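You operate a simulated robot arm through the tools that you are given. There is no shell and no other tool.

You run a simulated robot arm. Do the job below in one go: nothing can be reset, and whatever is moved stays where it is left.

TASK
Give the grey mount one stroke in the large clamp, return it and vent the tank.
Fine: hands clear of the clamp at the stroke; back in its own bracket, keeper LOCKED; red lever at VENT; the other mounts stay. Hands unhurt; nothing dropped, spilt, damaged or left on. Set down upright: what you pick out.
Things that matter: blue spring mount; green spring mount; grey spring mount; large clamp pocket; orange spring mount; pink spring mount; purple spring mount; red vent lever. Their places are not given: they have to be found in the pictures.

The check looks at the end state, three seconds after you hand in, the way a careful person would. Anything else that was tipped, shoved, dropped, spilled or broken makes it a failure.

THE ROBOT
A 7-joint arm with a three-finger gripper, fixed in place. Base frame: the origin is at the foot of the arm, x ahead of it, y to its left, z up. Readings come in mm, rad, newtons and seconds.
Its first joint turns from -2.897 to 2.897 rad. Payload 2.69 kg.
Tool frame: the origin (TCP) lies between the finger pads and is the grasp point; the fingertips stand 30 mm ahead of it; z points along the fingers, y is the line along which they close. The gripper opens to 128 mm. The gripper's body begins 117 mm behind the TCP.
Orientation is told as [roll, pitch, yaw] about the base's x, y, z axes, in that order, counted from this pose: with the fingers straight down and closing along the base's y, the tool's x points along the base's -x, its y along +y and its z along -z.

THE INTERFACE
- The arm moves only by the tool play_rows. Its argument "plan" is a list of rows, each a list of 3 entries, a list of its own where there are three numbers: the shift along the tool's x, y, z in m, then the turn, a rotation vector about the tool's x, y, z in rad, then the gripper command, from -1 (shut) to 1 (fully open), values between in proportion. In form: [[[tx, ty, tz], [rx, ry, rz], fingers], ...]. A call has 1 to 20 rows; each row is the pose to reach, as a shift and turn from the pose commanded when the call began, along the tool's axes at that moment. A row lasts 0.2 s, in which the tool goes at most 50 mm and 0.15 rad; a call with a longer step from one row to the next is refused whole, and so is a gripper value outside its range. A pose out of reach is approached as far as the arm can. The call stops where the force on the tool passes 50 N (or 10 N more than at its start, if that is more) or the arm is blocked; 0.2 s more then pass. Each finger halts on what it meets, pressing with about 38 N; the grip force reading is that of the motor and also rises with nothing between the fingers. The clock runs only during rows and for 0.2 s after the last one: add rows that repeat a pose to give the fingers time. It gives the time, the measured TCP pose, the force on the tool (base axes), the opening and the grip force at its end, in the units of the frame above (readings bear some noise), with the torque about the TCP (base axes, N m) and any sound that the robot's microphone picked up.
- Cameras (640 x 400 px; columns grow to the right, rows downward): "scene" is fixed at [221.8, -651.3, 1635.1]; the picture's right is [0.88, -0.48, 0.00], its down [-0.28, -0.52, -0.80] and it looks along [0.39, 0.71, -0.59] (base axes); focal length 351 px, centre (320, 200). "wrist" rides on the gripper at [58, 54, -131] in the tool frame; the picture's right is [-0.68, 0.74, 0.00], its down [-0.62, -0.57, -0.55] and it looks along [-0.40, -0.37, 0.84] (tool axes); focal length 234 px, centre (320, 200).
- snapshot(camera): a new picture of that camera. It takes no simulated time.
- move_column(by): slides the trunk up (or, below 0, down) by that many mm; the arm rides with it, the base frame stays. It gives what a move gives, with no picture.
- pixel_to_xyz(camera, pixels): for up to 12 pixels [column, row] of the newest picture of that camera ("zoom" is the newest enlarged one), the place [x, y, z] in the base frame of the surface seen there, good to about 2 mm. It takes no simulated time.
- close_up(camera, box): a new picture of the part [left, top, right, bottom] of that camera's present view, enlarged. It takes no simulated time.
- job_done(): hands the job in; it is judged then, once.

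Unless the task says otherwise, let go and move clear before handing in.

The tools are called after "Call:" by a JSON object that holds its "name" and its "arguments". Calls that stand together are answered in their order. play_rows: Moves the arm, as the interface text tells. Its arguments: {"type":"object","properties":{"plan":{"type":"array","items":{"type":"array"}}},"required":["plan"]} The other tools are called the same way: move_column (by) slides the trunk up or down; snapshot (camera) takes a picture; pixel_to_xyz (camera, pixels) gives the place of the surface under pixels of a picture; close_up (camera, box) takes an enlarged picture of a part of a camera's view; job_done () hands the job in.

At the start:

```text
time_s: 0.0
position: [698.2, -34.3, 1224.6]
tool_rot: [0.001, 0.001, -0.001]
force: [0.0, 0.0, -1.3]
torque: [0.03, -0.01, 0.0]
width: 128.0
grip_force: 0.1
trunk travel left (down, up): [-175.0, 175.0]
```

scene: 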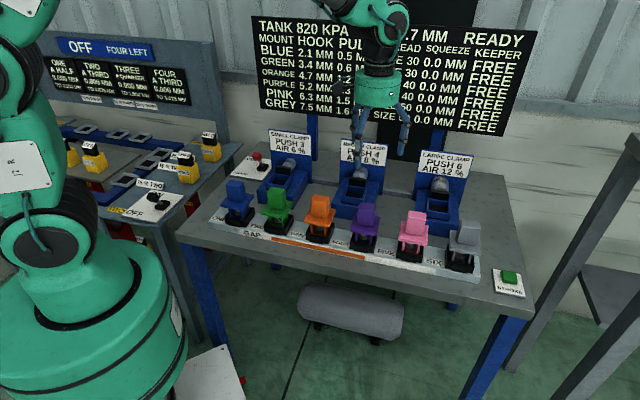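
wrist: 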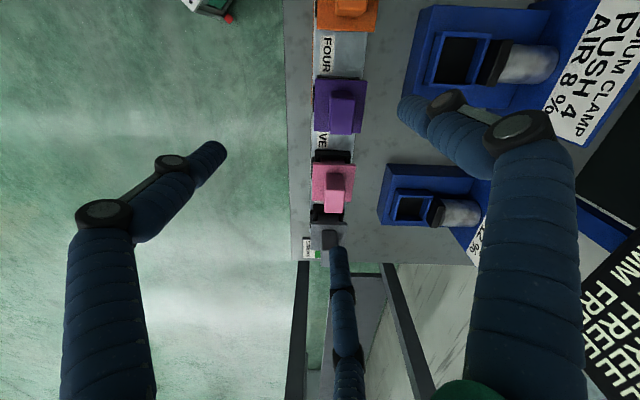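

The scene shows a bench with six coloured mounts in brackets, three clamps, a board, and a green button on the right. I'll enlarge the parts to read the labels.

Call:
{"name": "close_up", "arguments": {"camera": "scene", "box": [240, 10, 540, 160]}}

Call:
{"name": "close_up", "arguments": {"camera": "scene", "box": [380, 140, 540, 300]}}

Call:
{"name": "close_up", "arguments": {"camera": "scene", "box": [200, 130, 400, 280]}}

Call:
{"name": "close_up", "arguments": {"camera": "scene", "box": [30, 20, 280, 240]}}

```text
2.13 times, centred on (390, 85) of scene
```

zoom: 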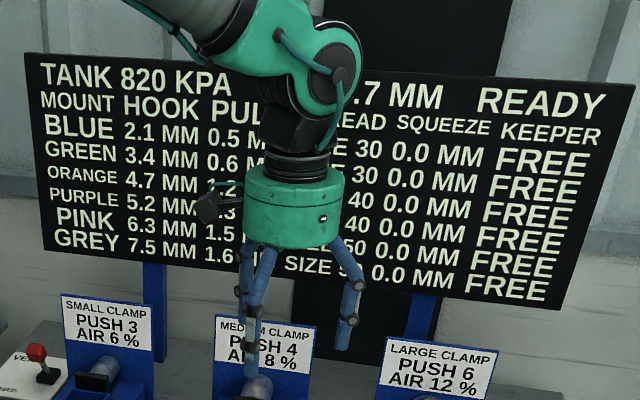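

```text
2.50 times, centred on (460, 220) of scene
```

zoom: 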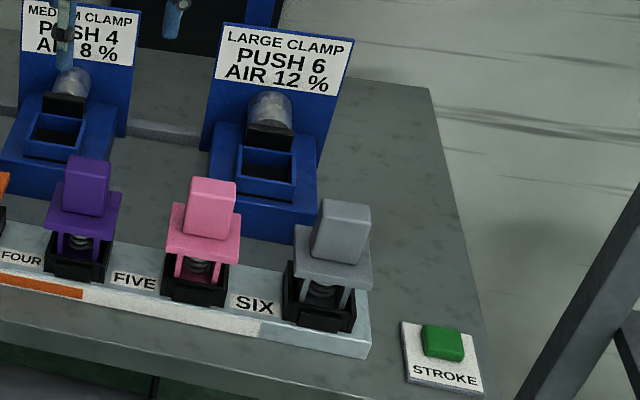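

```text
2.67 times, centred on (300, 205) of scene
```

zoom: 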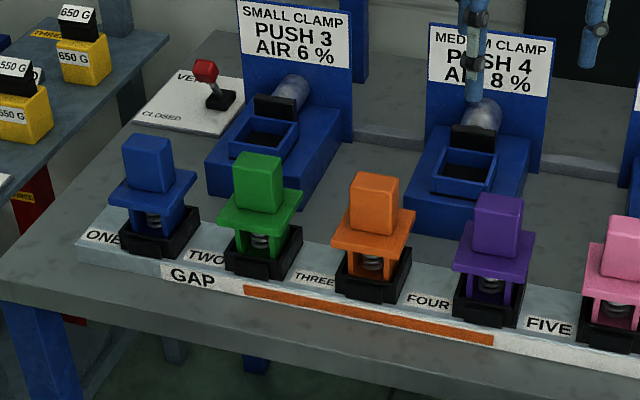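

```text
1.82 times, centred on (155, 130) of scene
```

zoom: 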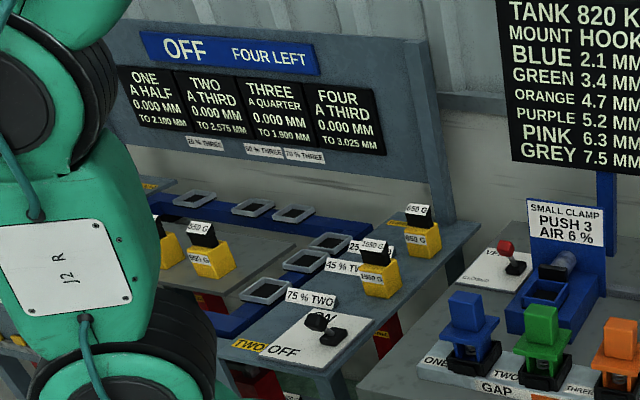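

The board has per-mount columns (HOOK, PULL, head SIZE, SQUEEZE, KEEPER) partly hidden by the arm. First I'll locate the key features in the scene view.

Call:
{"name": "pixel_to_xyz", "arguments": {"camera": "scene", "pixels": [[465, 232], [460, 262], [445, 210], [441, 186], [509, 276], [413, 222], [364, 217], [320, 205], [256, 156], [480, 265], [510, 290], [388, 100]]}}

Call:
{"name": "close_up", "arguments": {"camera": "scene", "box": [430, 210, 490, 280]}}

Call:
{"name": "close_up", "arguments": {"camera": "scene", "box": [400, 150, 480, 240]}}

Call:
{"name": "close_up", "arguments": {"camera": "scene", "box": [225, 145, 285, 185]}}

Call:
{"name": "close_up", "arguments": {"camera": "wrist", "box": [290, 140, 500, 280]}}

```text
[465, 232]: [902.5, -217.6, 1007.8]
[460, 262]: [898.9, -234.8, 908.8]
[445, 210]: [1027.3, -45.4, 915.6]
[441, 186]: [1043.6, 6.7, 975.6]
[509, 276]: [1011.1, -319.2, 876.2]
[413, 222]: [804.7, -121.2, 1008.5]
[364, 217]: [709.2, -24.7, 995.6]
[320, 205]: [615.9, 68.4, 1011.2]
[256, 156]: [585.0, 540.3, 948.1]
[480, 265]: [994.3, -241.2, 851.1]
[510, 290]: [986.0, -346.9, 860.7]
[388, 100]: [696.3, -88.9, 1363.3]
```

```text
5.71 times, centred on (460, 245) of scene
```

zoom: 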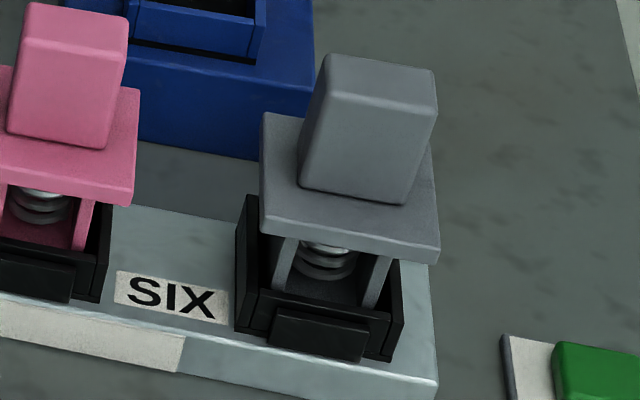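

```text
4.44 times, centred on (440, 195) of scene
```

zoom: 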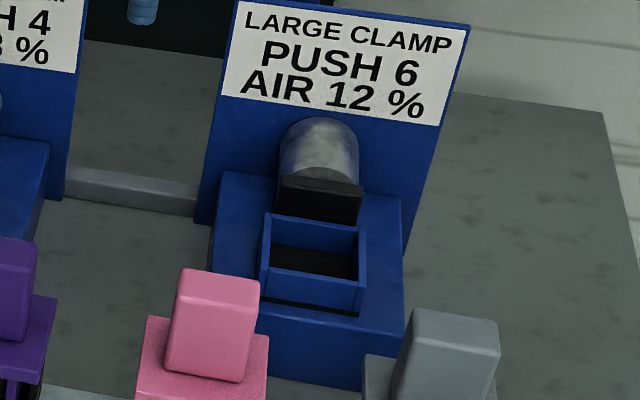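

```text
10.00 times, centred on (255, 165) of scene
```

zoom: 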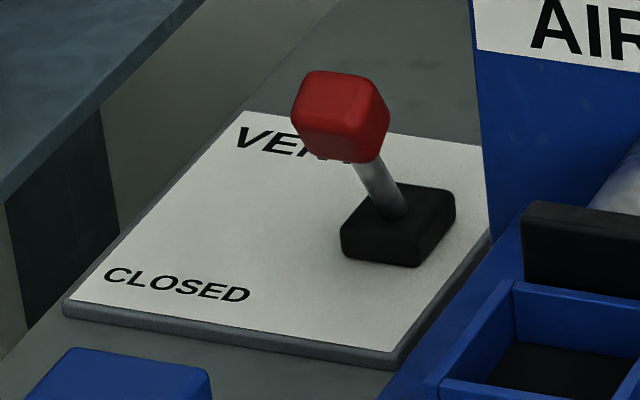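

```text
2.86 times, centred on (395, 210) of wrist
```

zoom: 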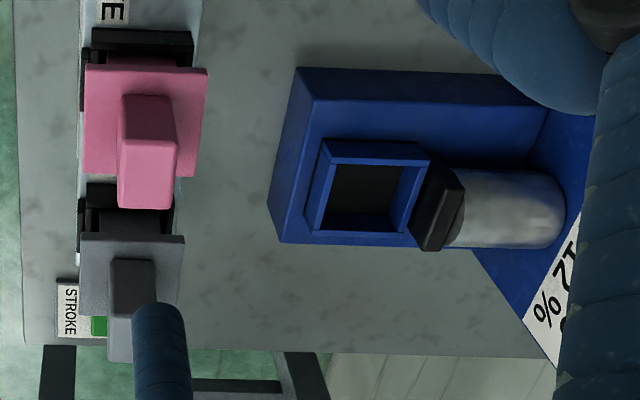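

The row of mounts runs at about -45° in the base frame (orange 616,68 → grey 902,-217), so the bench is rotated. I'll measure the grey mount's geometry with a zoomed view.

Call:
{"name": "close_up", "arguments": {"camera": "scene", "box": [430, 210, 490, 280]}}

Call:
{"name": "pixel_to_xyz", "arguments": {"camera": "zoom", "pixels": [[335, 60], [430, 78], [325, 85], [412, 108], [360, 80], [308, 180], [398, 197], [270, 215], [432, 240], [272, 125], [430, 160], [360, 140]]}}

Call:
{"name": "pixel_to_xyz", "arguments": {"camera": "zoom", "pixels": [[315, 325], [250, 205], [242, 310], [388, 335], [400, 275], [282, 290], [370, 290], [325, 262], [435, 340], [430, 380], [180, 220], [250, 345]]}}

```text
5.71 times, centred on (460, 245) of scene
```

zoom: 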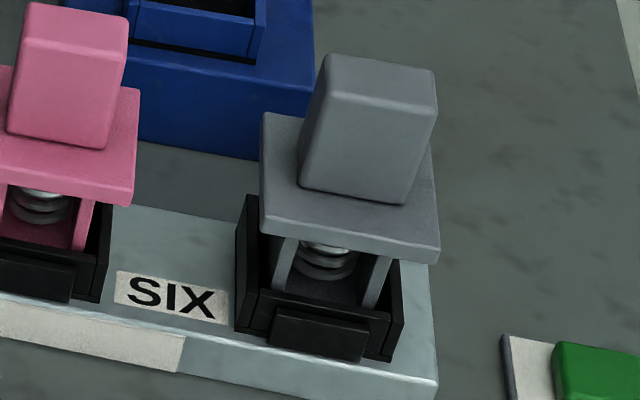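

```text
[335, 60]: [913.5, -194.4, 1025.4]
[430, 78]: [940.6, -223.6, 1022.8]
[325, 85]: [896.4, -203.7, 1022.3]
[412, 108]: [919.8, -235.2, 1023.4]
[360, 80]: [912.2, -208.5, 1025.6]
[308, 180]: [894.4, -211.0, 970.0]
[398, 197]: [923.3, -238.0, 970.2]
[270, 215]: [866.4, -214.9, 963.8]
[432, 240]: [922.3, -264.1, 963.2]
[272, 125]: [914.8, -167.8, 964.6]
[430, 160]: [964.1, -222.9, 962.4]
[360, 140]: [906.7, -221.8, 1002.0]
```

```text
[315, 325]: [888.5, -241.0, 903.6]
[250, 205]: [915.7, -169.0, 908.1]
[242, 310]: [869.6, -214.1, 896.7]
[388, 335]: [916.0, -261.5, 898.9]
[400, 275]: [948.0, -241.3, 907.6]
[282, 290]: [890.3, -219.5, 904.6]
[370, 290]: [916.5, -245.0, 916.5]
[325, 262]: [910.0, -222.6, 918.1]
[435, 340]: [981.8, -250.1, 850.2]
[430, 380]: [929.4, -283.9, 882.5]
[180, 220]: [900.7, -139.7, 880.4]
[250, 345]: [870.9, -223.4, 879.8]
```

Grey head: about 46 mm wide along the row and ~28 mm deep, top z≈1025, plate top z≈964. Now I'll measure the large clamp pocket and the vent lever.

Call:
{"name": "close_up", "arguments": {"camera": "scene", "box": [400, 150, 480, 240]}}

Call:
{"name": "pixel_to_xyz", "arguments": {"camera": "zoom", "pixels": [[265, 218], [360, 232], [262, 290], [362, 312], [310, 262], [320, 205], [285, 182], [358, 192], [320, 150], [215, 250], [398, 330], [300, 235]]}}

Call:
{"name": "pixel_to_xyz", "arguments": {"camera": "zoom", "pixels": [[250, 200], [395, 210], [240, 320], [390, 350], [310, 285], [255, 210], [230, 180], [398, 245], [390, 380], [282, 275], [345, 285], [330, 60]]}}

Call:
{"name": "close_up", "arguments": {"camera": "scene", "box": [225, 145, 285, 185]}}

Call:
{"name": "pixel_to_xyz", "arguments": {"camera": "zoom", "pixels": [[340, 85], [330, 120], [378, 190], [400, 200], [345, 235], [450, 200], [410, 250], [250, 115], [70, 305], [395, 355], [180, 285], [270, 140]]}}

```text
4.44 times, centred on (440, 195) of scene
```

zoom: 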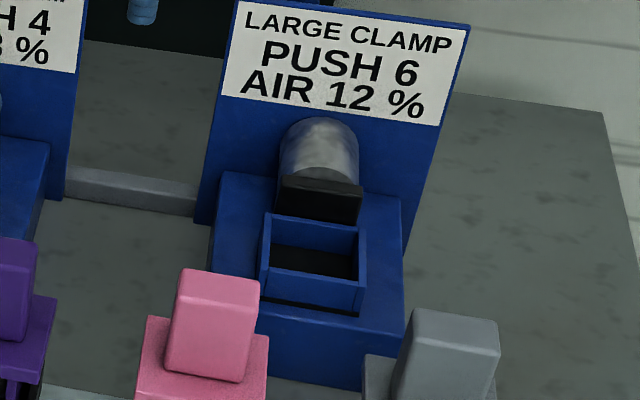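

```text
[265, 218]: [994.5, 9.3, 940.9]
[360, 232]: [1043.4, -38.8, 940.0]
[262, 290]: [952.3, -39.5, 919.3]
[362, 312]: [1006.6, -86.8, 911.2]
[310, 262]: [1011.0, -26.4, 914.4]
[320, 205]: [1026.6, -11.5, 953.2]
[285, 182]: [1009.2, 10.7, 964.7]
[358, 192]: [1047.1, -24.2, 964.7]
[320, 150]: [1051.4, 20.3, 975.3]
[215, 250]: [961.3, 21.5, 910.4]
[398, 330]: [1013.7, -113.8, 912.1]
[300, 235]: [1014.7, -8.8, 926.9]
```

```text
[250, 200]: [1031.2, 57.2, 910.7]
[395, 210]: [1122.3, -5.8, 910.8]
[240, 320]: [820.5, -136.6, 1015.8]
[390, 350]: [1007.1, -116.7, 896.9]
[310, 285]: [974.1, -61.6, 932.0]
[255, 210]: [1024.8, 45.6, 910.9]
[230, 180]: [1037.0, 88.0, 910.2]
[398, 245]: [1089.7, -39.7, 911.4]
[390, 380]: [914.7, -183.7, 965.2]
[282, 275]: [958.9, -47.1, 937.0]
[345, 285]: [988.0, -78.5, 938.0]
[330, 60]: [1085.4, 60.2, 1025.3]
```

```text
10.00 times, centred on (255, 165) of scene
```

zoom: 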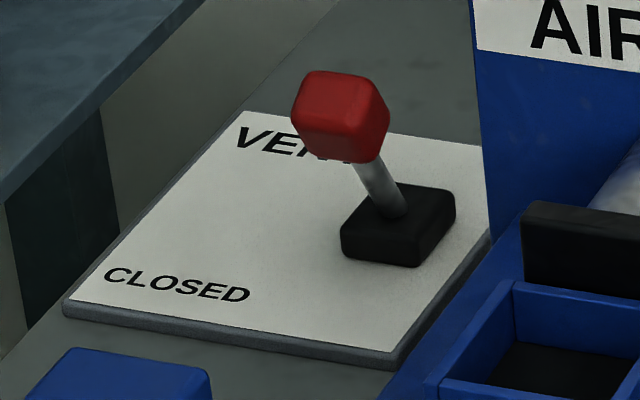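

```text
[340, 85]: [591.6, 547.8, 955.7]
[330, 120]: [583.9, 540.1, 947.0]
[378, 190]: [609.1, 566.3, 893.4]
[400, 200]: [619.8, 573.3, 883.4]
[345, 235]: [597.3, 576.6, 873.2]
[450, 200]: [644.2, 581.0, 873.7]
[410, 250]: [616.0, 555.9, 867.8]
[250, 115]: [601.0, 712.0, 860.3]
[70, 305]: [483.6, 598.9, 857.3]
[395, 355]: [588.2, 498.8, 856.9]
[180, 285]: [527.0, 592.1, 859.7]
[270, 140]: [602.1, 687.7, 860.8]
```

The lever pivot is at about (620,573) with its knob at (588,545,950), so it leans toward the CLOSED side. The pocket sits near (999,-37), ram behind it. I'll move toward the grey mount with yaw 45° (closing along the row), which also uncovers the middle of the board.

Call:
{"name": "play_rows", "arguments": {"plan": [[[-0.02, -0.025, 0.0], [0, 0, -0.1], 1], [[-0.05, -0.055, 0.0], [0, 0, -0.22], 1], [[-0.08, -0.085, 0.0], [0, 0, -0.35], 1], [[-0.11, -0.12, 0.0], [0, 0, -0.48], 1], [[-0.135, -0.145, 0.0], [0, 0, -0.62], 1], [[-0.152, -0.166, 0.0], [0, 0, -0.74], 1], [[-0.152, -0.166, 0.0], [0, 0, -0.785], 1]]}}

Call:
{"name": "snapshot", "arguments": {"camera": "scene"}}

Call:
{"name": "snapshot", "arguments": {"camera": "wrist"}}

Call:
{"name": "close_up", "arguments": {"camera": "scene", "box": [240, 10, 540, 160]}}

```text
time_s: 1.6
position: [849.4, -201.7, 1223.6]
tool_rot: [-0.001, 0.0, 0.787]
force: [0.0, -0.5, -0.2]
torque: [-0.01, 0.0, -0.04]
width: 128.1
grip_force: 0.1
trunk travel left (down, up): [-175.0, 175.0]
```

```text
taken
```

scene: 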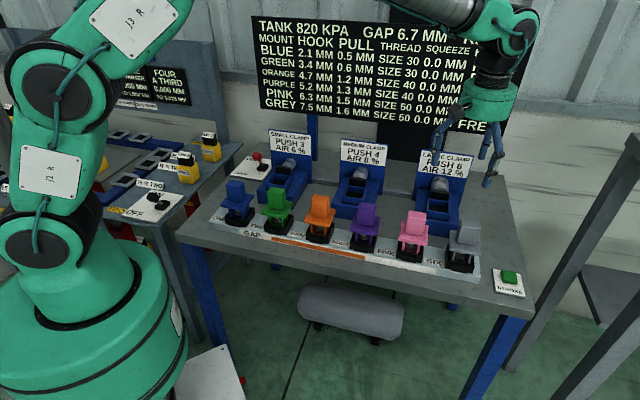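

```text
taken
```

wrist: 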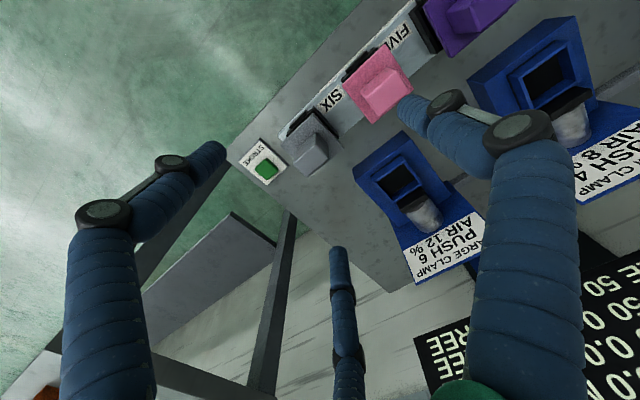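

```text
2.13 times, centred on (390, 85) of scene
```

zoom: 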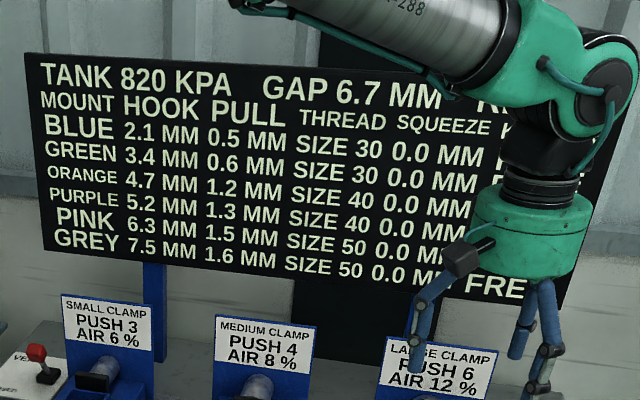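

The board now reads TANK 820 KPA, GAP 6.7 MM, with GREY: HOOK 7.5 MM, PULL 1.6 MM, THREAD SIZE 50, SQUEEZE 0.0. I want to look closer at the gripper shape and the grey mount from the wrist.

Call:
{"name": "close_up", "arguments": {"camera": "scene", "box": [420, 60, 540, 200]}}

Call:
{"name": "close_up", "arguments": {"camera": "wrist", "box": [220, 80, 460, 280]}}

Call:
{"name": "close_up", "arguments": {"camera": "scene", "box": [225, 215, 485, 285]}}

```text
2.86 times, centred on (480, 130) of scene
```

zoom: 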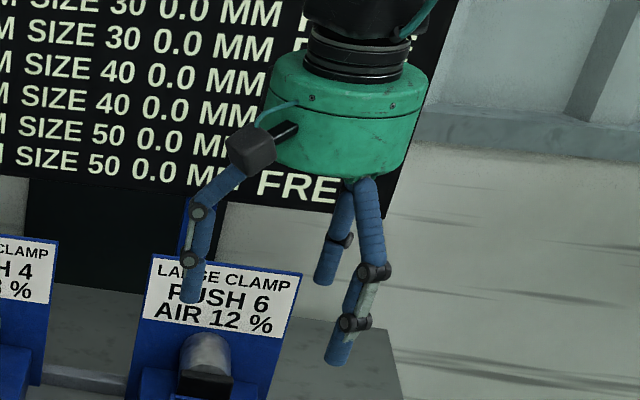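

```text
2.00 times, centred on (340, 180) of wrist
```

zoom: 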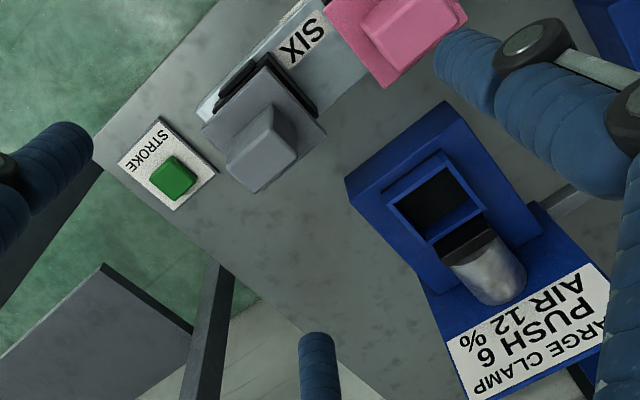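

```text
2.46 times, centred on (355, 250) of scene
```

zoom: 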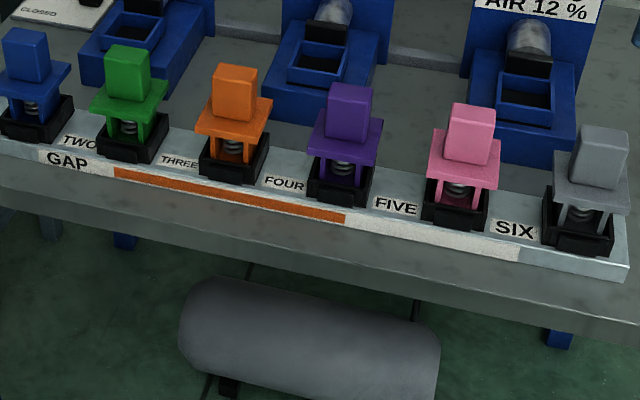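

The gripper is open and well above everything. I'll move to about 100 mm above the grey head (u=801, v=497 in bench axes) and re-measure from the wrist camera.

Call:
{"name": "play_rows", "arguments": {"plan": [[[-0.015, -0.02, 0.02], [0, 0, 0], 1], [[-0.03, -0.045, 0.05], [0, 0, 0], 1], [[-0.039, -0.058, 0.085], [0, 0, 0], 1], [[-0.039, -0.058, 0.1036], [0, 0, 0], 1], [[-0.039, -0.058, 0.1036], [0, 0, 0], 1]]}}

Call:
{"name": "snapshot", "arguments": {"camera": "wrist"}}

Call:
{"name": "snapshot", "arguments": {"camera": "scene"}}

```text
time_s: 2.8
position: [919.9, -215.4, 1121.2]
tool_rot: [0.001, 0.001, 0.784]
force: [0.5, 0.5, -0.1]
torque: [0.04, -0.04, -0.02]
width: 127.9
grip_force: 0.0
trunk travel left (down, up): [-175.0, 175.0]
```

```text
taken
```

wrist: 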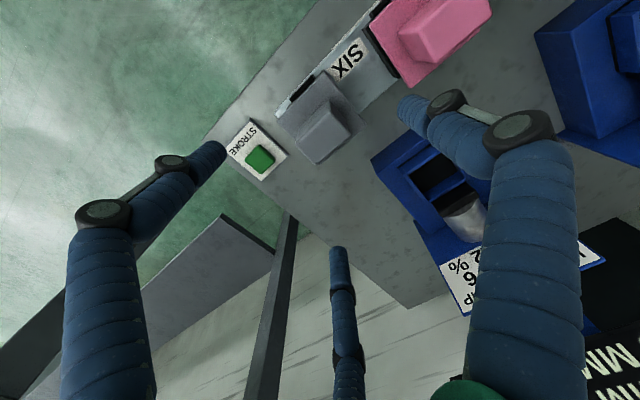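

```text
taken
```

scene: 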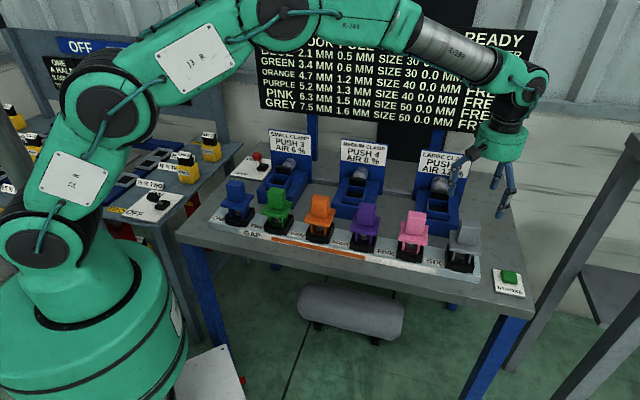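

The wrist view shows the grey head near (320,135), roughly below the TCP. I'll zoom and measure its top corners and the plate.

Call:
{"name": "close_up", "arguments": {"camera": "wrist", "box": [260, 60, 400, 170]}}

Call:
{"name": "pixel_to_xyz", "arguments": {"camera": "wrist", "pixels": [[326, 115], [349, 131], [302, 140], [318, 158], [324, 136], [312, 80], [355, 128], [284, 121], [300, 130], [338, 125], [300, 90], [260, 158]]}}

```text
3.64 times, centred on (330, 115) of wrist
```

zoom: 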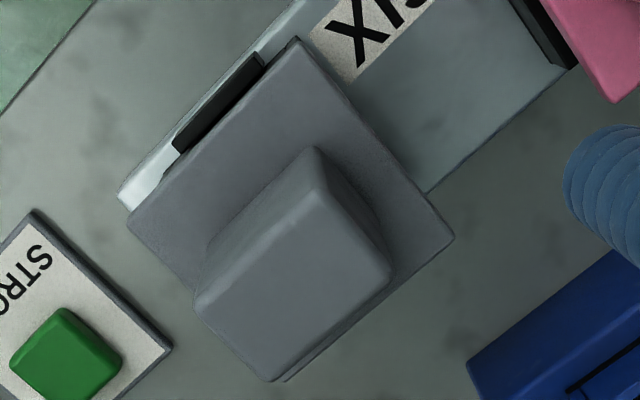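

```text
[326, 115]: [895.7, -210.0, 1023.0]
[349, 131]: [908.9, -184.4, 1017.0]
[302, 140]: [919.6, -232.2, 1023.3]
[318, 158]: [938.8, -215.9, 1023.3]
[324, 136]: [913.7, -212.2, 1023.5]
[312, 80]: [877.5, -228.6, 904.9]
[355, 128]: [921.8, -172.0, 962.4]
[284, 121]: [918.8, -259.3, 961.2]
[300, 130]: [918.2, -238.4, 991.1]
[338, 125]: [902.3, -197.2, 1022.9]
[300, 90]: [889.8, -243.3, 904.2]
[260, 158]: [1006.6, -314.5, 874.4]
```

I'll sample the zoom picture's head and plate edges for a precise centre.

Call:
{"name": "pixel_to_xyz", "arguments": {"camera": "zoom", "pixels": [[316, 200], [378, 275], [275, 370], [205, 300], [262, 248], [345, 240], [330, 325], [240, 335], [298, 45], [450, 238], [135, 222], [290, 290]]}}

Call:
{"name": "pixel_to_xyz", "arguments": {"camera": "zoom", "pixels": [[220, 105], [180, 145], [260, 60], [215, 130], [210, 240], [380, 210], [60, 350], [110, 350], [40, 380], [65, 310], [25, 360], [118, 345]]}}

```text
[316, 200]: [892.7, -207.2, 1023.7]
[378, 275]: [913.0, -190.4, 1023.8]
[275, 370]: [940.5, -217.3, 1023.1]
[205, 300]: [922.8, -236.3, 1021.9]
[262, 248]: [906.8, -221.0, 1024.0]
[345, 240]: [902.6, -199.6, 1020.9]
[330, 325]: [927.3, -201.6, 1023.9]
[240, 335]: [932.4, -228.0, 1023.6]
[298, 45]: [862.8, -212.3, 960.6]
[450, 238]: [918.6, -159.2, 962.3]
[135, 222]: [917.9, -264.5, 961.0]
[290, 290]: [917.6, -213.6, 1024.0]
```

```text
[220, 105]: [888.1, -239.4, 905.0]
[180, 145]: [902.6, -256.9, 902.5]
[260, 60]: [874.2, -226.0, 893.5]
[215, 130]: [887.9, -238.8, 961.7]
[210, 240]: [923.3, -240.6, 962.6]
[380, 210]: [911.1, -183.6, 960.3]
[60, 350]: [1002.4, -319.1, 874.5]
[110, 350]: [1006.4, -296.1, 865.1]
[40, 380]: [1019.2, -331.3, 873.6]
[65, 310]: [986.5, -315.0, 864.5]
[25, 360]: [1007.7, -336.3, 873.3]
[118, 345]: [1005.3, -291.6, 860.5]
```

Head centre comes out at u≈799, v≈498 (x≈917, y≈-213), top z≈1024, plate top z≈962. I'll shift 3 mm and descend to TCP z≈1001 with the fingers open, then look before closing.

Call:
{"name": "play_rows", "arguments": {"plan": [[[0.0, 0.003, 0.03], [0, 0, 0], 1], [[0.0, 0.003, 0.06], [0, 0, 0], 1], [[0.0, 0.003, 0.09], [0, 0, 0], 1], [[0.0, 0.003, 0.11], [0, 0, 0], 1], [[0.0, 0.003, 0.12], [0, 0, 0], 1], [[0.0, 0.003, 0.12], [0, 0, 0], 1]]}}

Call:
{"name": "snapshot", "arguments": {"camera": "wrist"}}

Call:
{"name": "close_up", "arguments": {"camera": "scene", "box": [400, 150, 540, 290]}}

```text
time_s: 4.2
position: [916.3, -212.7, 1000.1]
tool_rot: [0.0, -0.002, 0.787]
force: [0.4, 0.0, 0.5]
torque: [-0.02, 0.01, 0.01]
width: 128.3
grip_force: 0.1
trunk travel left (down, up): [-175.0, 175.0]
```

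```text
taken
```

wrist: 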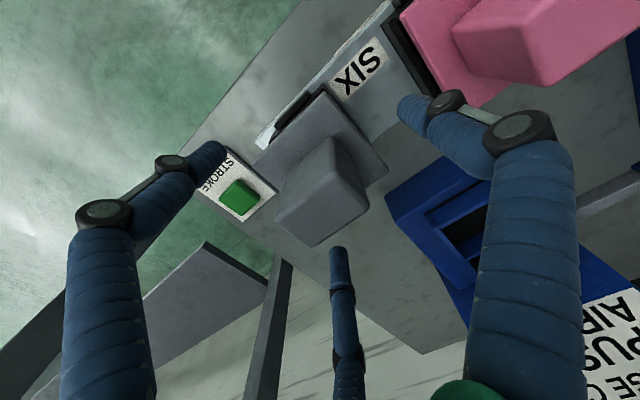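

```text
2.86 times, centred on (470, 220) of scene
```

zoom: 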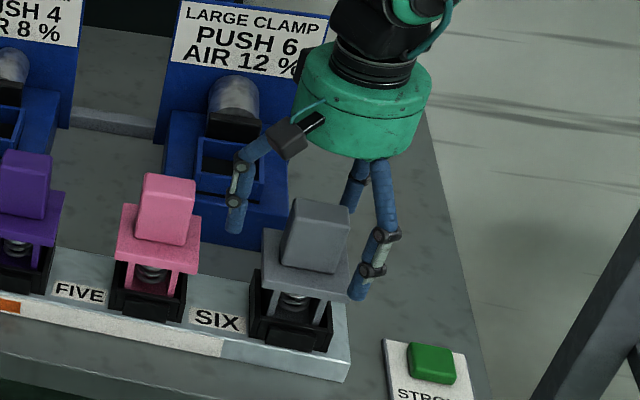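

The fingers straddle the grey head with nothing else touched (wrist view: thumb at (400,105), fingers at (215,150) and (338,250)). I'll close on the head.

Call:
{"name": "play_rows", "arguments": {"plan": [[[0, 0, 0], [0, 0, 0], 0.2], [[0, 0, 0], [0, 0, 0], -0.2], [[0, 0, 0], [0, 0, 0], -1], [[0, 0, 0], [0, 0, 0], -1]]}}

Call:
{"name": "snapshot", "arguments": {"camera": "wrist"}}

Call:
{"name": "close_up", "arguments": {"camera": "scene", "box": [400, 150, 540, 290]}}

```text
time_s: 5.2
position: [917.1, -212.5, 1001.2]
tool_rot: [0.001, 0.001, 0.786]
force: [1.1, 0.3, -0.3]
torque: [-0.07, -0.04, 0.0]
width: 40.5
grip_force: 37.9
trunk travel left (down, up): [-175.0, 175.0]
```

```text
taken
```

wrist: 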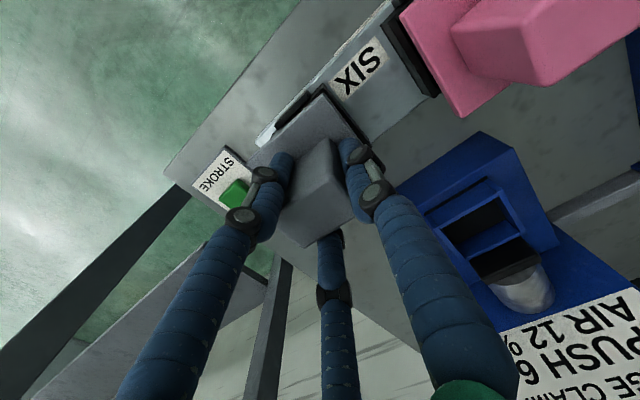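

```text
2.86 times, centred on (470, 220) of scene
```

zoom: 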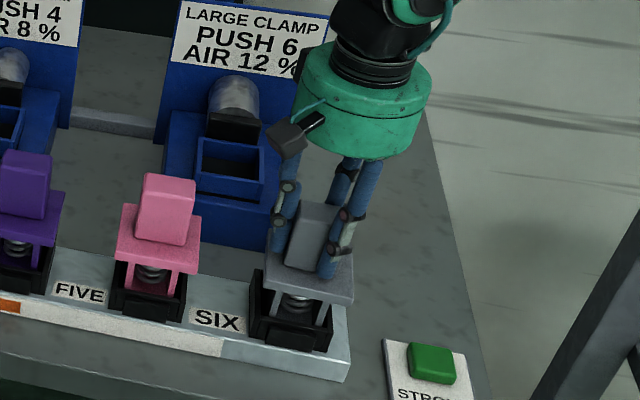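

The head is gripped (width 40.5 mm, 38 N) with little side force. I'll lift slowly 30 mm and watch the force.

Call:
{"name": "play_rows", "arguments": {"plan": [[[0, 0, -0.003], [0, 0, 0], -1], [[0, 0, -0.008], [0, 0, 0], -1], [[0, 0, -0.015], [0, 0, 0], -1], [[0, 0, -0.025], [0, 0, 0], -1], [[0, 0, -0.035], [0, 0, 0], -1], [[0, 0, -0.035], [0, 0, 0], -1]]}}

Call:
{"name": "snapshot", "arguments": {"camera": "wrist"}}

Call:
{"name": "close_up", "arguments": {"camera": "scene", "box": [400, 150, 540, 290]}}

```text
time_s: 6.6
position: [916.6, -212.0, 1035.4]
tool_rot: [0.0, -0.002, 0.785]
force: [-0.5, -0.3, -5.2]
torque: [-0.03, 0.0, 0.0]
width: 40.6
grip_force: 38.3
trunk travel left (down, up): [-175.0, 175.0]
```

```text
taken
```

wrist: 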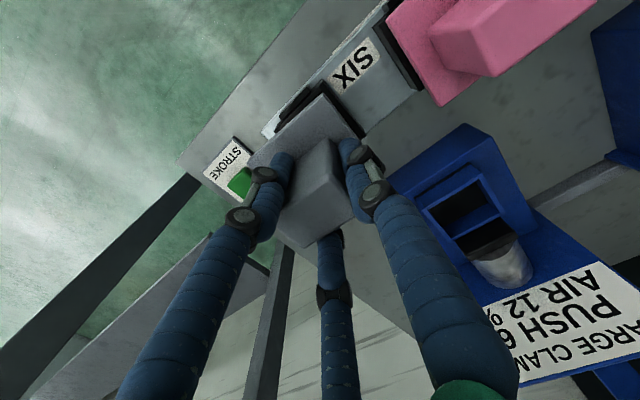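

```text
2.86 times, centred on (470, 220) of scene
```

zoom: 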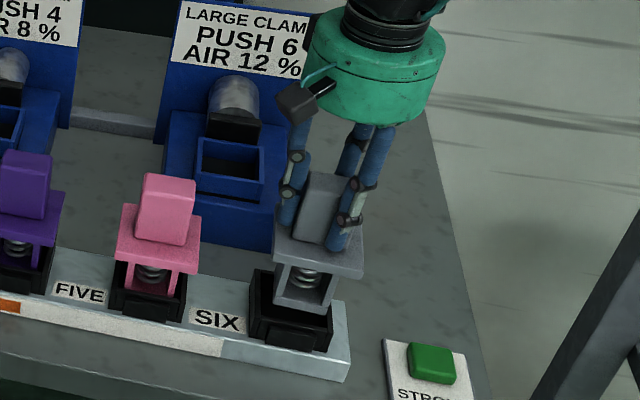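

The mount came up freely (weight ≈5 N); its base is just emerging from the bracket. I'll lift a further 75 mm and look at its base and the bracket.

Call:
{"name": "play_rows", "arguments": {"plan": [[[0, 0, -0.015], [0, 0, 0], -1], [[0, 0, -0.035], [0, 0, 0], -1], [[0, 0, -0.055], [0, 0, 0], -1], [[0, 0, -0.075], [0, 0, 0], -1], [[0, 0, -0.075], [0, 0, 0], -1]]}}

Call:
{"name": "close_up", "arguments": {"camera": "scene", "box": [430, 180, 510, 280]}}

Call:
{"name": "pixel_to_xyz", "arguments": {"camera": "zoom", "pixels": [[320, 200], [320, 220], [320, 240], [320, 260], [320, 280], [320, 300]]}}

Call:
{"name": "snapshot", "arguments": {"camera": "scene"}}

```text
time_s: 7.8
position: [917.7, -212.7, 1110.7]
tool_rot: [0.001, 0.0, 0.785]
force: [-0.2, 0.1, -5.1]
torque: [0.07, 0.0, 0.01]
width: 40.5
grip_force: 38.6
trunk travel left (down, up): [-175.0, 175.0]
```

```text
4.00 times, centred on (470, 230) of scene
```

zoom: 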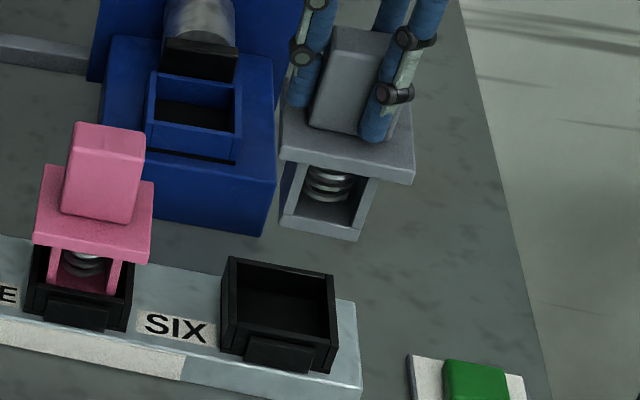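

```text
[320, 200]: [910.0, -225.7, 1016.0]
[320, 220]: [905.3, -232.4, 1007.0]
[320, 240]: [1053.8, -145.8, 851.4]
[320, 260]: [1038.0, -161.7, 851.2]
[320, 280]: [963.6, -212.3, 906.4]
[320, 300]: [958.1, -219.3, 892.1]
```

```text
taken
```

scene: 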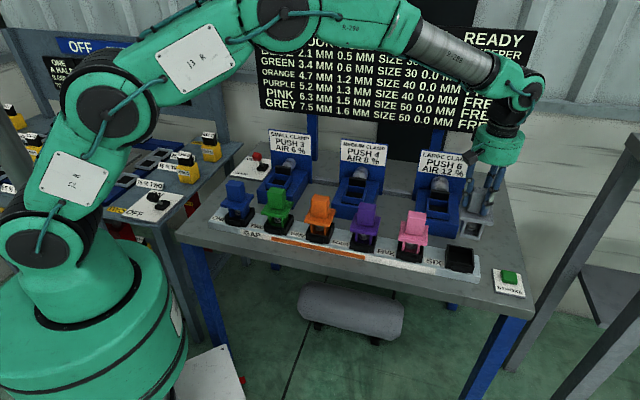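

The mount is out and upright; its base is a square frame. I'll measure its base bottom and the bracket and pocket openings.

Call:
{"name": "close_up", "arguments": {"camera": "scene", "box": [430, 180, 510, 280]}}

Call:
{"name": "pixel_to_xyz", "arguments": {"camera": "zoom", "pixels": [[286, 222], [355, 235], [284, 205], [370, 195], [230, 263], [330, 280], [225, 345], [330, 360], [280, 310], [237, 270], [325, 290], [280, 355]]}}

Call:
{"name": "pixel_to_xyz", "arguments": {"camera": "zoom", "pixels": [[154, 80], [232, 92], [152, 140], [235, 158], [195, 118], [160, 82], [228, 95], [170, 120], [220, 130], [195, 105], [195, 140], [290, 100]]}}

```text
4.00 times, centred on (470, 230) of scene
```

zoom: 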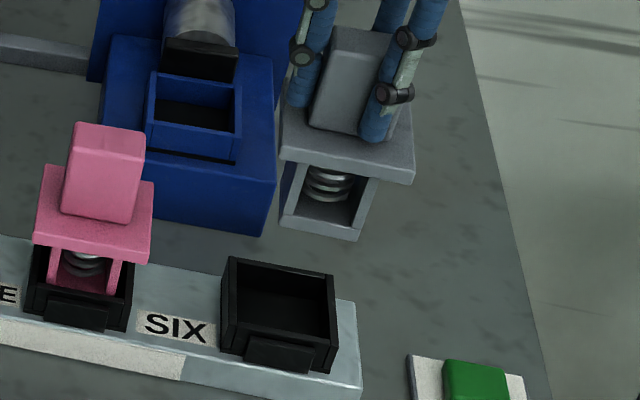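

```text
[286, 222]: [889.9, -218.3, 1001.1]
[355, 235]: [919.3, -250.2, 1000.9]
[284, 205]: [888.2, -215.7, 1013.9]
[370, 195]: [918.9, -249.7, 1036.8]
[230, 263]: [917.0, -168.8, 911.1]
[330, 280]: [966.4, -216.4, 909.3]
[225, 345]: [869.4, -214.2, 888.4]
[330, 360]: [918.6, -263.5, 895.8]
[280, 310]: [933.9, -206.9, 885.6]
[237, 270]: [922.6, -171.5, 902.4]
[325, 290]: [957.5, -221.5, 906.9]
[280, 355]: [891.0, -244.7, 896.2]
```

```text
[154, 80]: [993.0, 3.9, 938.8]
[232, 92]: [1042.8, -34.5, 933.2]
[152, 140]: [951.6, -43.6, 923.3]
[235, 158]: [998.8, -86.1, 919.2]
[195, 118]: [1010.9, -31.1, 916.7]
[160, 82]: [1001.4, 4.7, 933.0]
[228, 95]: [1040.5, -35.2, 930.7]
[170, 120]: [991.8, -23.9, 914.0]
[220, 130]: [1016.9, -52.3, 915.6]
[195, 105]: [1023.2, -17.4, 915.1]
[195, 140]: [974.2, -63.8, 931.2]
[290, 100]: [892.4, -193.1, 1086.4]
```

Mount base ≈50 mm square, its bottom ≈110 mm below the TCP; bracket and pocket share the same size, with the pocket centre at Δu≈-68.7, Δv≈+180.5 mm and its floor ≈29 mm higher. I'll carry the mount over to hover above the pocket and check the reach.

Call:
{"name": "play_rows", "arguments": {"plan": [[[-0.02, 0.0, 0], [0, 0, 0], -1], [[-0.045, 0.01, 0], [0, 0, 0], -1], [[-0.07, 0.02, 0], [0, 0, 0], -1], [[-0.095, 0.032, 0], [0, 0, 0], -1], [[-0.12, 0.044, 0], [0, 0, 0], -1], [[-0.145, 0.056, 0], [0, 0, 0], -1], [[-0.165, 0.064, 0], [0, 0, 0], -1], [[-0.1755, 0.0687, 0], [0, 0, 0], -1], [[-0.1805, 0.0687, 0], [0, 0, 0], -1], [[-0.1805, 0.0687, 0], [0, 0, 0], -1]]}}

Call:
{"name": "snapshot", "arguments": {"camera": "scene"}}

Call:
{"name": "snapshot", "arguments": {"camera": "wrist"}}

Call:
{"name": "close_up", "arguments": {"camera": "scene", "box": [390, 120, 490, 245]}}

```text
time_s: 10.0
position: [997.5, -36.3, 1109.2]
tool_rot: [0.001, 0.0, 0.786]
force: [-0.7, -0.6, -4.4]
torque: [0.08, 0.05, -0.04]
width: 40.2
grip_force: 37.6
trunk travel left (down, up): [-175.0, 175.0]
```

```text
taken
```

scene: 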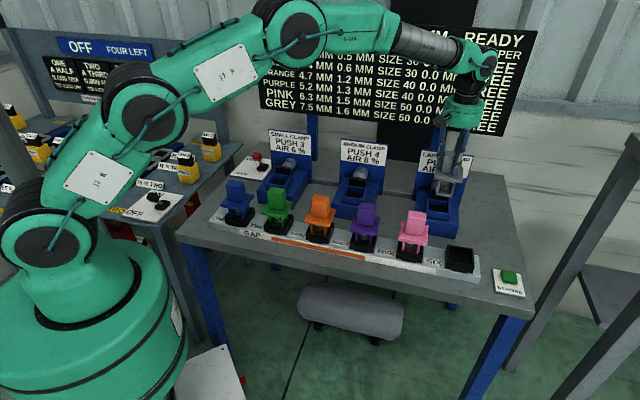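

```text
taken
```

wrist: 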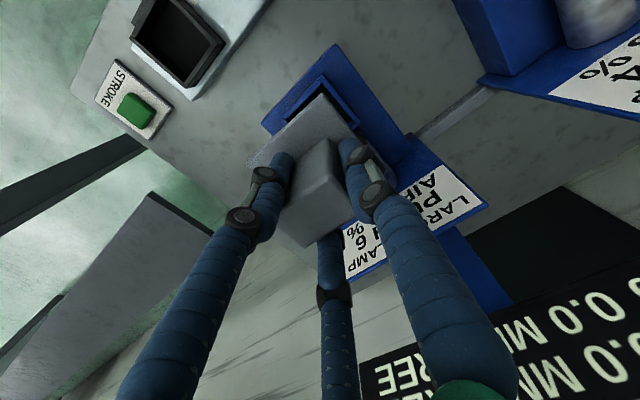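

```text
3.20 times, centred on (440, 182) of scene
```

zoom: 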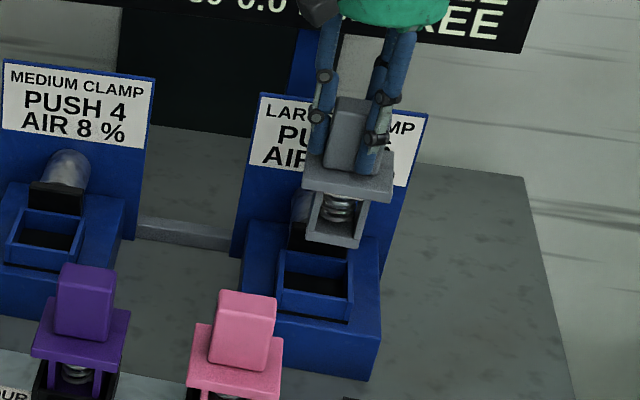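

Reached the hover over the pocket: TCP (997.5,-36.3). Now I'll measure both the pocket rim and the mount's base in the same scene zoom to check alignment.

Call:
{"name": "close_up", "arguments": {"camera": "scene", "box": [415, 155, 465, 225]}}

Call:
{"name": "close_up", "arguments": {"camera": "wrist", "box": [240, 40, 400, 160]}}

```text
5.71 times, centred on (440, 190) of scene
```

zoom: 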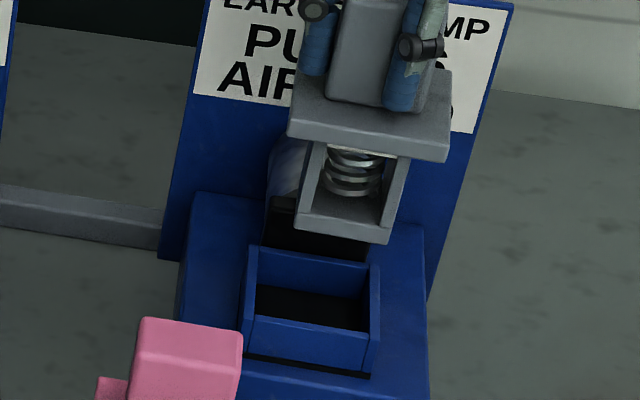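

```text
3.33 times, centred on (320, 100) of wrist
```

zoom: 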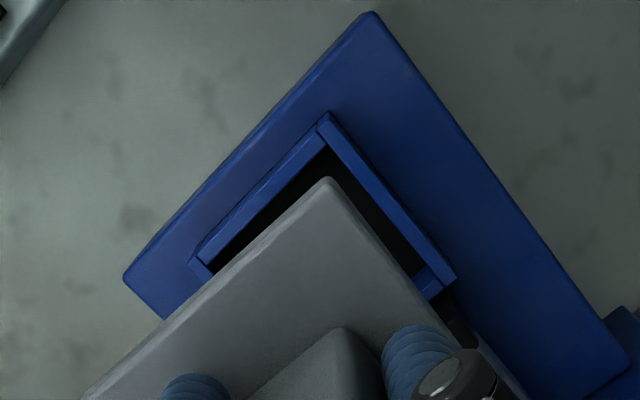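

Call:
{"name": "pixel_to_xyz", "arguments": {"camera": "zoom", "pixels": [[324, 120], [452, 278], [195, 258], [330, 140], [330, 160], [428, 272], [205, 255], [260, 185], [385, 190], [330, 182], [120, 380], [440, 290]]}}

Call:
{"name": "close_up", "arguments": {"camera": "scene", "box": [415, 155, 465, 225]}}

Call:
{"name": "pixel_to_xyz", "arguments": {"camera": "zoom", "pixels": [[256, 250], [375, 268], [245, 325], [372, 345], [258, 262], [368, 280], [262, 300], [365, 325], [252, 290], [375, 310], [310, 300], [310, 345]]}}

Call:
{"name": "pixel_to_xyz", "arguments": {"camera": "zoom", "pixels": [[302, 225], [384, 237], [340, 230], [306, 200], [390, 200], [295, 130], [442, 155], [298, 85], [445, 85], [335, 60], [430, 110], [275, 210]]}}

```text
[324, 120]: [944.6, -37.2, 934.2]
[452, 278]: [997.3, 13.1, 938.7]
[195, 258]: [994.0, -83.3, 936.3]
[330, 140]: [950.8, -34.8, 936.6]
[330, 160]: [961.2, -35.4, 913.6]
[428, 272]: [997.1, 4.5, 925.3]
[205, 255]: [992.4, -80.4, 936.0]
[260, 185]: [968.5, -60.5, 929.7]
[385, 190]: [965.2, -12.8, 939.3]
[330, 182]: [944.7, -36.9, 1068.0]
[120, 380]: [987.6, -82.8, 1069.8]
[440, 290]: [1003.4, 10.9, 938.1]
```

```text
5.71 times, centred on (440, 190) of scene
```

zoom: 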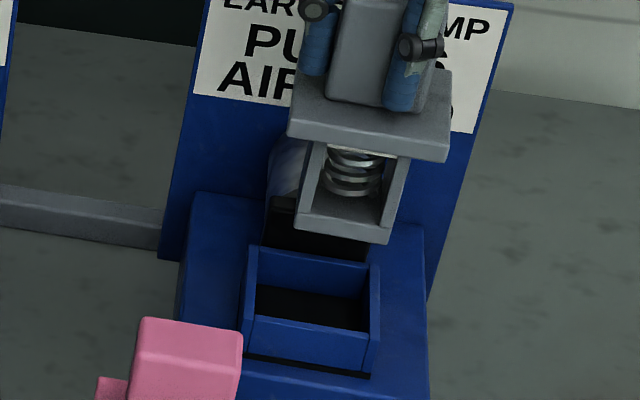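

```text
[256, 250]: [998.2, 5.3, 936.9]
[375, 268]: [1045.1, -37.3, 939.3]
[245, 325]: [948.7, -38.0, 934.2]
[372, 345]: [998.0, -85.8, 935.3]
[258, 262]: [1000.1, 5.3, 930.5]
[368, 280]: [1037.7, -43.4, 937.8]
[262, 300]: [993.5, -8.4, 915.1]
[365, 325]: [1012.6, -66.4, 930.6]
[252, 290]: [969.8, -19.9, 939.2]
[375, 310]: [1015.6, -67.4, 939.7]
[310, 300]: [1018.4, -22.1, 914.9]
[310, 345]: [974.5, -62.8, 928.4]
```

```text
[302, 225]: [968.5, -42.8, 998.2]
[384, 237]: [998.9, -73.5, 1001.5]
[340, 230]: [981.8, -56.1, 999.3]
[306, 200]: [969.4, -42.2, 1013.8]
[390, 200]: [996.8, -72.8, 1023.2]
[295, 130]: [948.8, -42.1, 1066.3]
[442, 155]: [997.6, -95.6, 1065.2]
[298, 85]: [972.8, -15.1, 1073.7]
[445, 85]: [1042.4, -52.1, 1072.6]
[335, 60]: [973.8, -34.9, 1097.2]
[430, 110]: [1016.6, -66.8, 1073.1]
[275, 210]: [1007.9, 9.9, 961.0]
```

Alignment looks within ~3 mm, but I want a finer check. I'll lower until the base is just above the pocket rim (TCP ≈1060) and compare again.

Call:
{"name": "play_rows", "arguments": {"plan": [[[0, 0, 0.015], [0, 0, 0], -1], [[0, 0, 0.03], [0, 0, 0], -1], [[0, 0, 0.042], [0, 0, 0], -1], [[0, 0, 0.05], [0, 0, 0], -1], [[0, 0, 0.05], [0, 0, 0], -1]]}}

Call:
{"name": "close_up", "arguments": {"camera": "scene", "box": [415, 165, 465, 225]}}

Call:
{"name": "close_up", "arguments": {"camera": "wrist", "box": [240, 40, 400, 160]}}

```text
time_s: 11.2
position: [995.8, -37.1, 1061.0]
tool_rot: [0.001, 0.001, 0.785]
force: [0.0, 0.5, -4.8]
torque: [0.01, 0.04, 0.01]
width: 40.4
grip_force: 37.9
trunk travel left (down, up): [-175.0, 175.0]
```

```text
6.67 times, centred on (440, 195) of scene
```

zoom: 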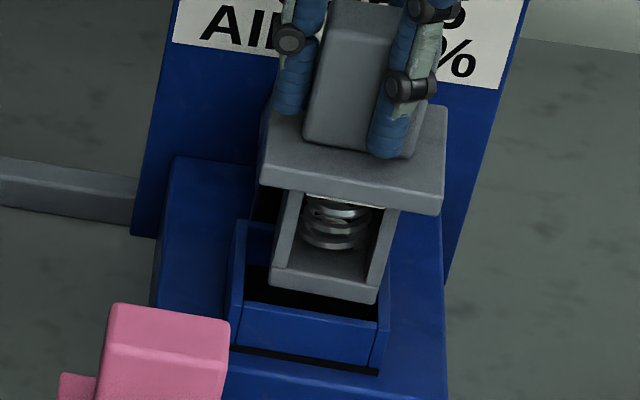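

```text
3.33 times, centred on (320, 100) of wrist
```

zoom: 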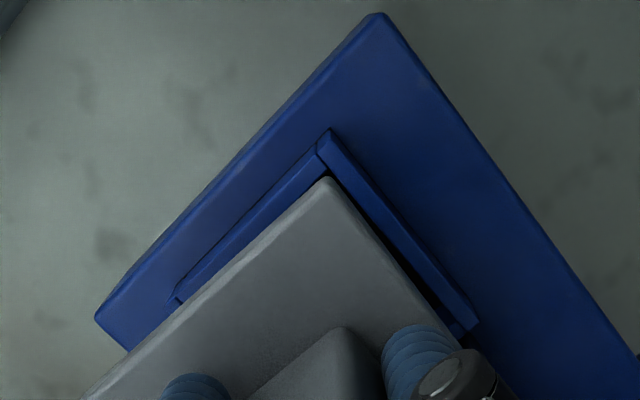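

In the scene zoom the base (270–376 px) sits right of the pocket opening's centre (244–377 px), i.e. about 3–4 mm too far along +u. I'll confirm with measured points.

Call:
{"name": "pixel_to_xyz", "arguments": {"camera": "zoom", "pixels": [[326, 140], [330, 150], [440, 290], [470, 322], [180, 295], [250, 215], [400, 225], [330, 185], [200, 290], [430, 300], [376, 12], [110, 310]]}}

Call:
{"name": "close_up", "arguments": {"camera": "scene", "box": [415, 165, 465, 225]}}

Call:
{"name": "pixel_to_xyz", "arguments": {"camera": "zoom", "pixels": [[235, 260], [384, 270], [240, 250], [384, 300], [232, 290], [238, 230], [273, 285], [374, 300], [320, 293], [266, 175], [440, 205], [300, 330]]}}

```text
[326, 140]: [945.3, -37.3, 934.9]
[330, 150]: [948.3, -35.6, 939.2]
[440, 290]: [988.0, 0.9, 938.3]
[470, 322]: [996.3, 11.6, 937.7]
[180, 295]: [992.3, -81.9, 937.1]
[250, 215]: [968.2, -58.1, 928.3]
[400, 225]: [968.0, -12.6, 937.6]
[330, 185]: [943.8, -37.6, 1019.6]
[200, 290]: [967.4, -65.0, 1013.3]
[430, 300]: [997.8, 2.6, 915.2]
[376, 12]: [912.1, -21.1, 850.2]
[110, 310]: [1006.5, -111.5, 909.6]
```

```text
6.67 times, centred on (440, 195) of scene
```

zoom: 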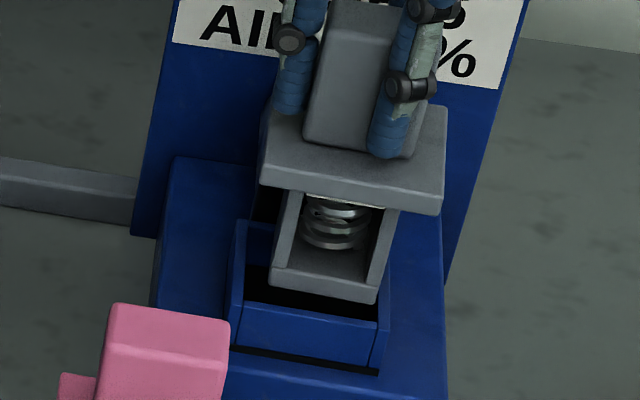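

```text
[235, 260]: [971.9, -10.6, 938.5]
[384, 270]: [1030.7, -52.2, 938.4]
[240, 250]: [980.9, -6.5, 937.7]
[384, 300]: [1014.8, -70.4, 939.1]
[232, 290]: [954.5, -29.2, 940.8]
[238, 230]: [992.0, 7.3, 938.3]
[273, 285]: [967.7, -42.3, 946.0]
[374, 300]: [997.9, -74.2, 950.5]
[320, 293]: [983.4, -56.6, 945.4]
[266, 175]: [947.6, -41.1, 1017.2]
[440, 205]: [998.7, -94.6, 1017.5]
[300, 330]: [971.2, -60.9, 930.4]
```

Both cameras agree the mount is ~3.5 mm too far along +u (scene: base centre 736 vs pocket 732). I'll correct by -3.5 mm in u and -1 mm in v, then lower into the pocket in small steps.

Call:
{"name": "play_rows", "arguments": {"plan": [[[0.001, 0.0035, 0.0], [0, 0, 0], -1], [[0.001, 0.0035, 0.005], [0, 0, 0], -1], [[0.001, 0.0035, 0.012], [0, 0, 0], -1], [[0.001, 0.0035, 0.018], [0, 0, 0], -1], [[0.001, 0.0035, 0.023], [0, 0, 0], -1], [[0.001, 0.0035, 0.023], [0, 0, 0], -1]]}}

Call:
{"name": "close_up", "arguments": {"camera": "scene", "box": [415, 165, 465, 225]}}

```text
time_s: 12.6
position: [993.0, -33.9, 1036.3]
tool_rot: [0.0, 0.002, 0.786]
force: [-0.2, 0.5, -6.6]
torque: [0.04, 0.02, -0.01]
width: 40.4
grip_force: 38.2
trunk travel left (down, up): [-175.0, 175.0]
```

```text
6.67 times, centred on (440, 195) of scene
```

zoom: 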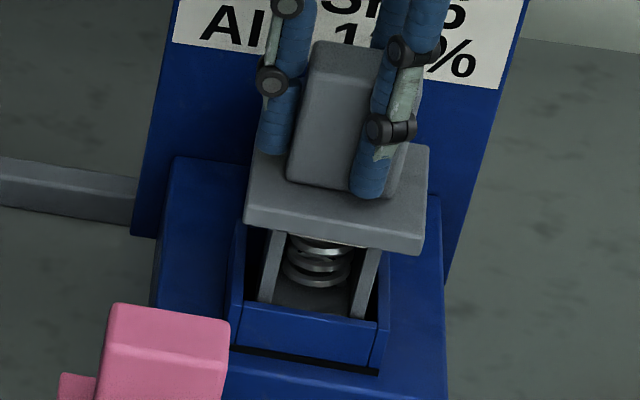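

It slid in with no contact force. In the zoom the right gap (~2 mm) is still smaller than the left (~5 mm), so I'll add 1.5 mm in -u and lower gently until it seats.

Call:
{"name": "play_rows", "arguments": {"plan": [[[0.0, 0.0015, 0.0], [0, 0, 0], -1], [[0.0, 0.0015, 0.002], [0, 0, 0], -1], [[0.0, 0.0015, 0.004], [0, 0, 0], -1], [[0.0, 0.0015, 0.005], [0, 0, 0], -1], [[0.0, 0.0015, 0.005], [0, 0, 0], -1]]}}

```text
time_s: 13.8
position: [991.7, -33.5, 1031.5]
tool_rot: [-0.001, 0.001, 0.785]
force: [0.5, 0.3, -5.0]
torque: [0.02, 0.0, 0.01]
width: 40.4
grip_force: 38.3
trunk travel left (down, up): [-175.0, 175.0]
```

The load is still about -5 N, so it isn't seated yet. I'll continue down in 1 mm steps.

Call:
{"name": "play_rows", "arguments": {"plan": [[[0, 0, 0.001], [0, 0, 0], -1], [[0, 0, 0.002], [0, 0, 0], -1], [[0, 0, 0.002], [0, 0, 0], -1]]}}

Call:
{"name": "close_up", "arguments": {"camera": "scene", "box": [415, 165, 465, 225]}}

```text
time_s: 14.6
position: [991.4, -34.1, 1030.3]
tool_rot: [-0.001, 0.001, 0.785]
force: [-0.8, 0.6, -1.4]
torque: [-0.01, 0.09, -0.02]
width: 40.3
grip_force: 38.0
trunk travel left (down, up): [-175.0, 175.0]
```

```text
6.67 times, centred on (440, 195) of scene
```

zoom: 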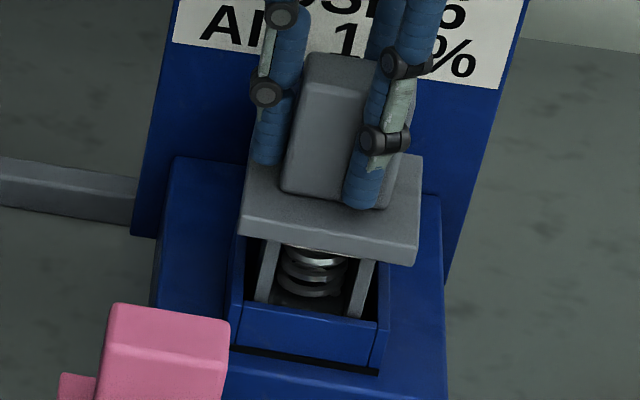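

The load dropped to -1.4 N, so the base is touching the pocket floor. I'll go one more millimetre, then open the fingers partially.

Call:
{"name": "play_rows", "arguments": {"plan": [[[0, 0, 0.001], [0, 0, 0], -1], [[0, 0, 0.001], [0, 0, 0], -1]]}}

```text
time_s: 15.2
position: [991.8, -33.0, 1030.0]
tool_rot: [-0.002, -0.002, 0.784]
force: [-2.6, 2.1, 5.4]
torque: [0.25, 0.28, -0.07]
width: 40.1
grip_force: 38.2
trunk travel left (down, up): [-175.0, 175.0]
```

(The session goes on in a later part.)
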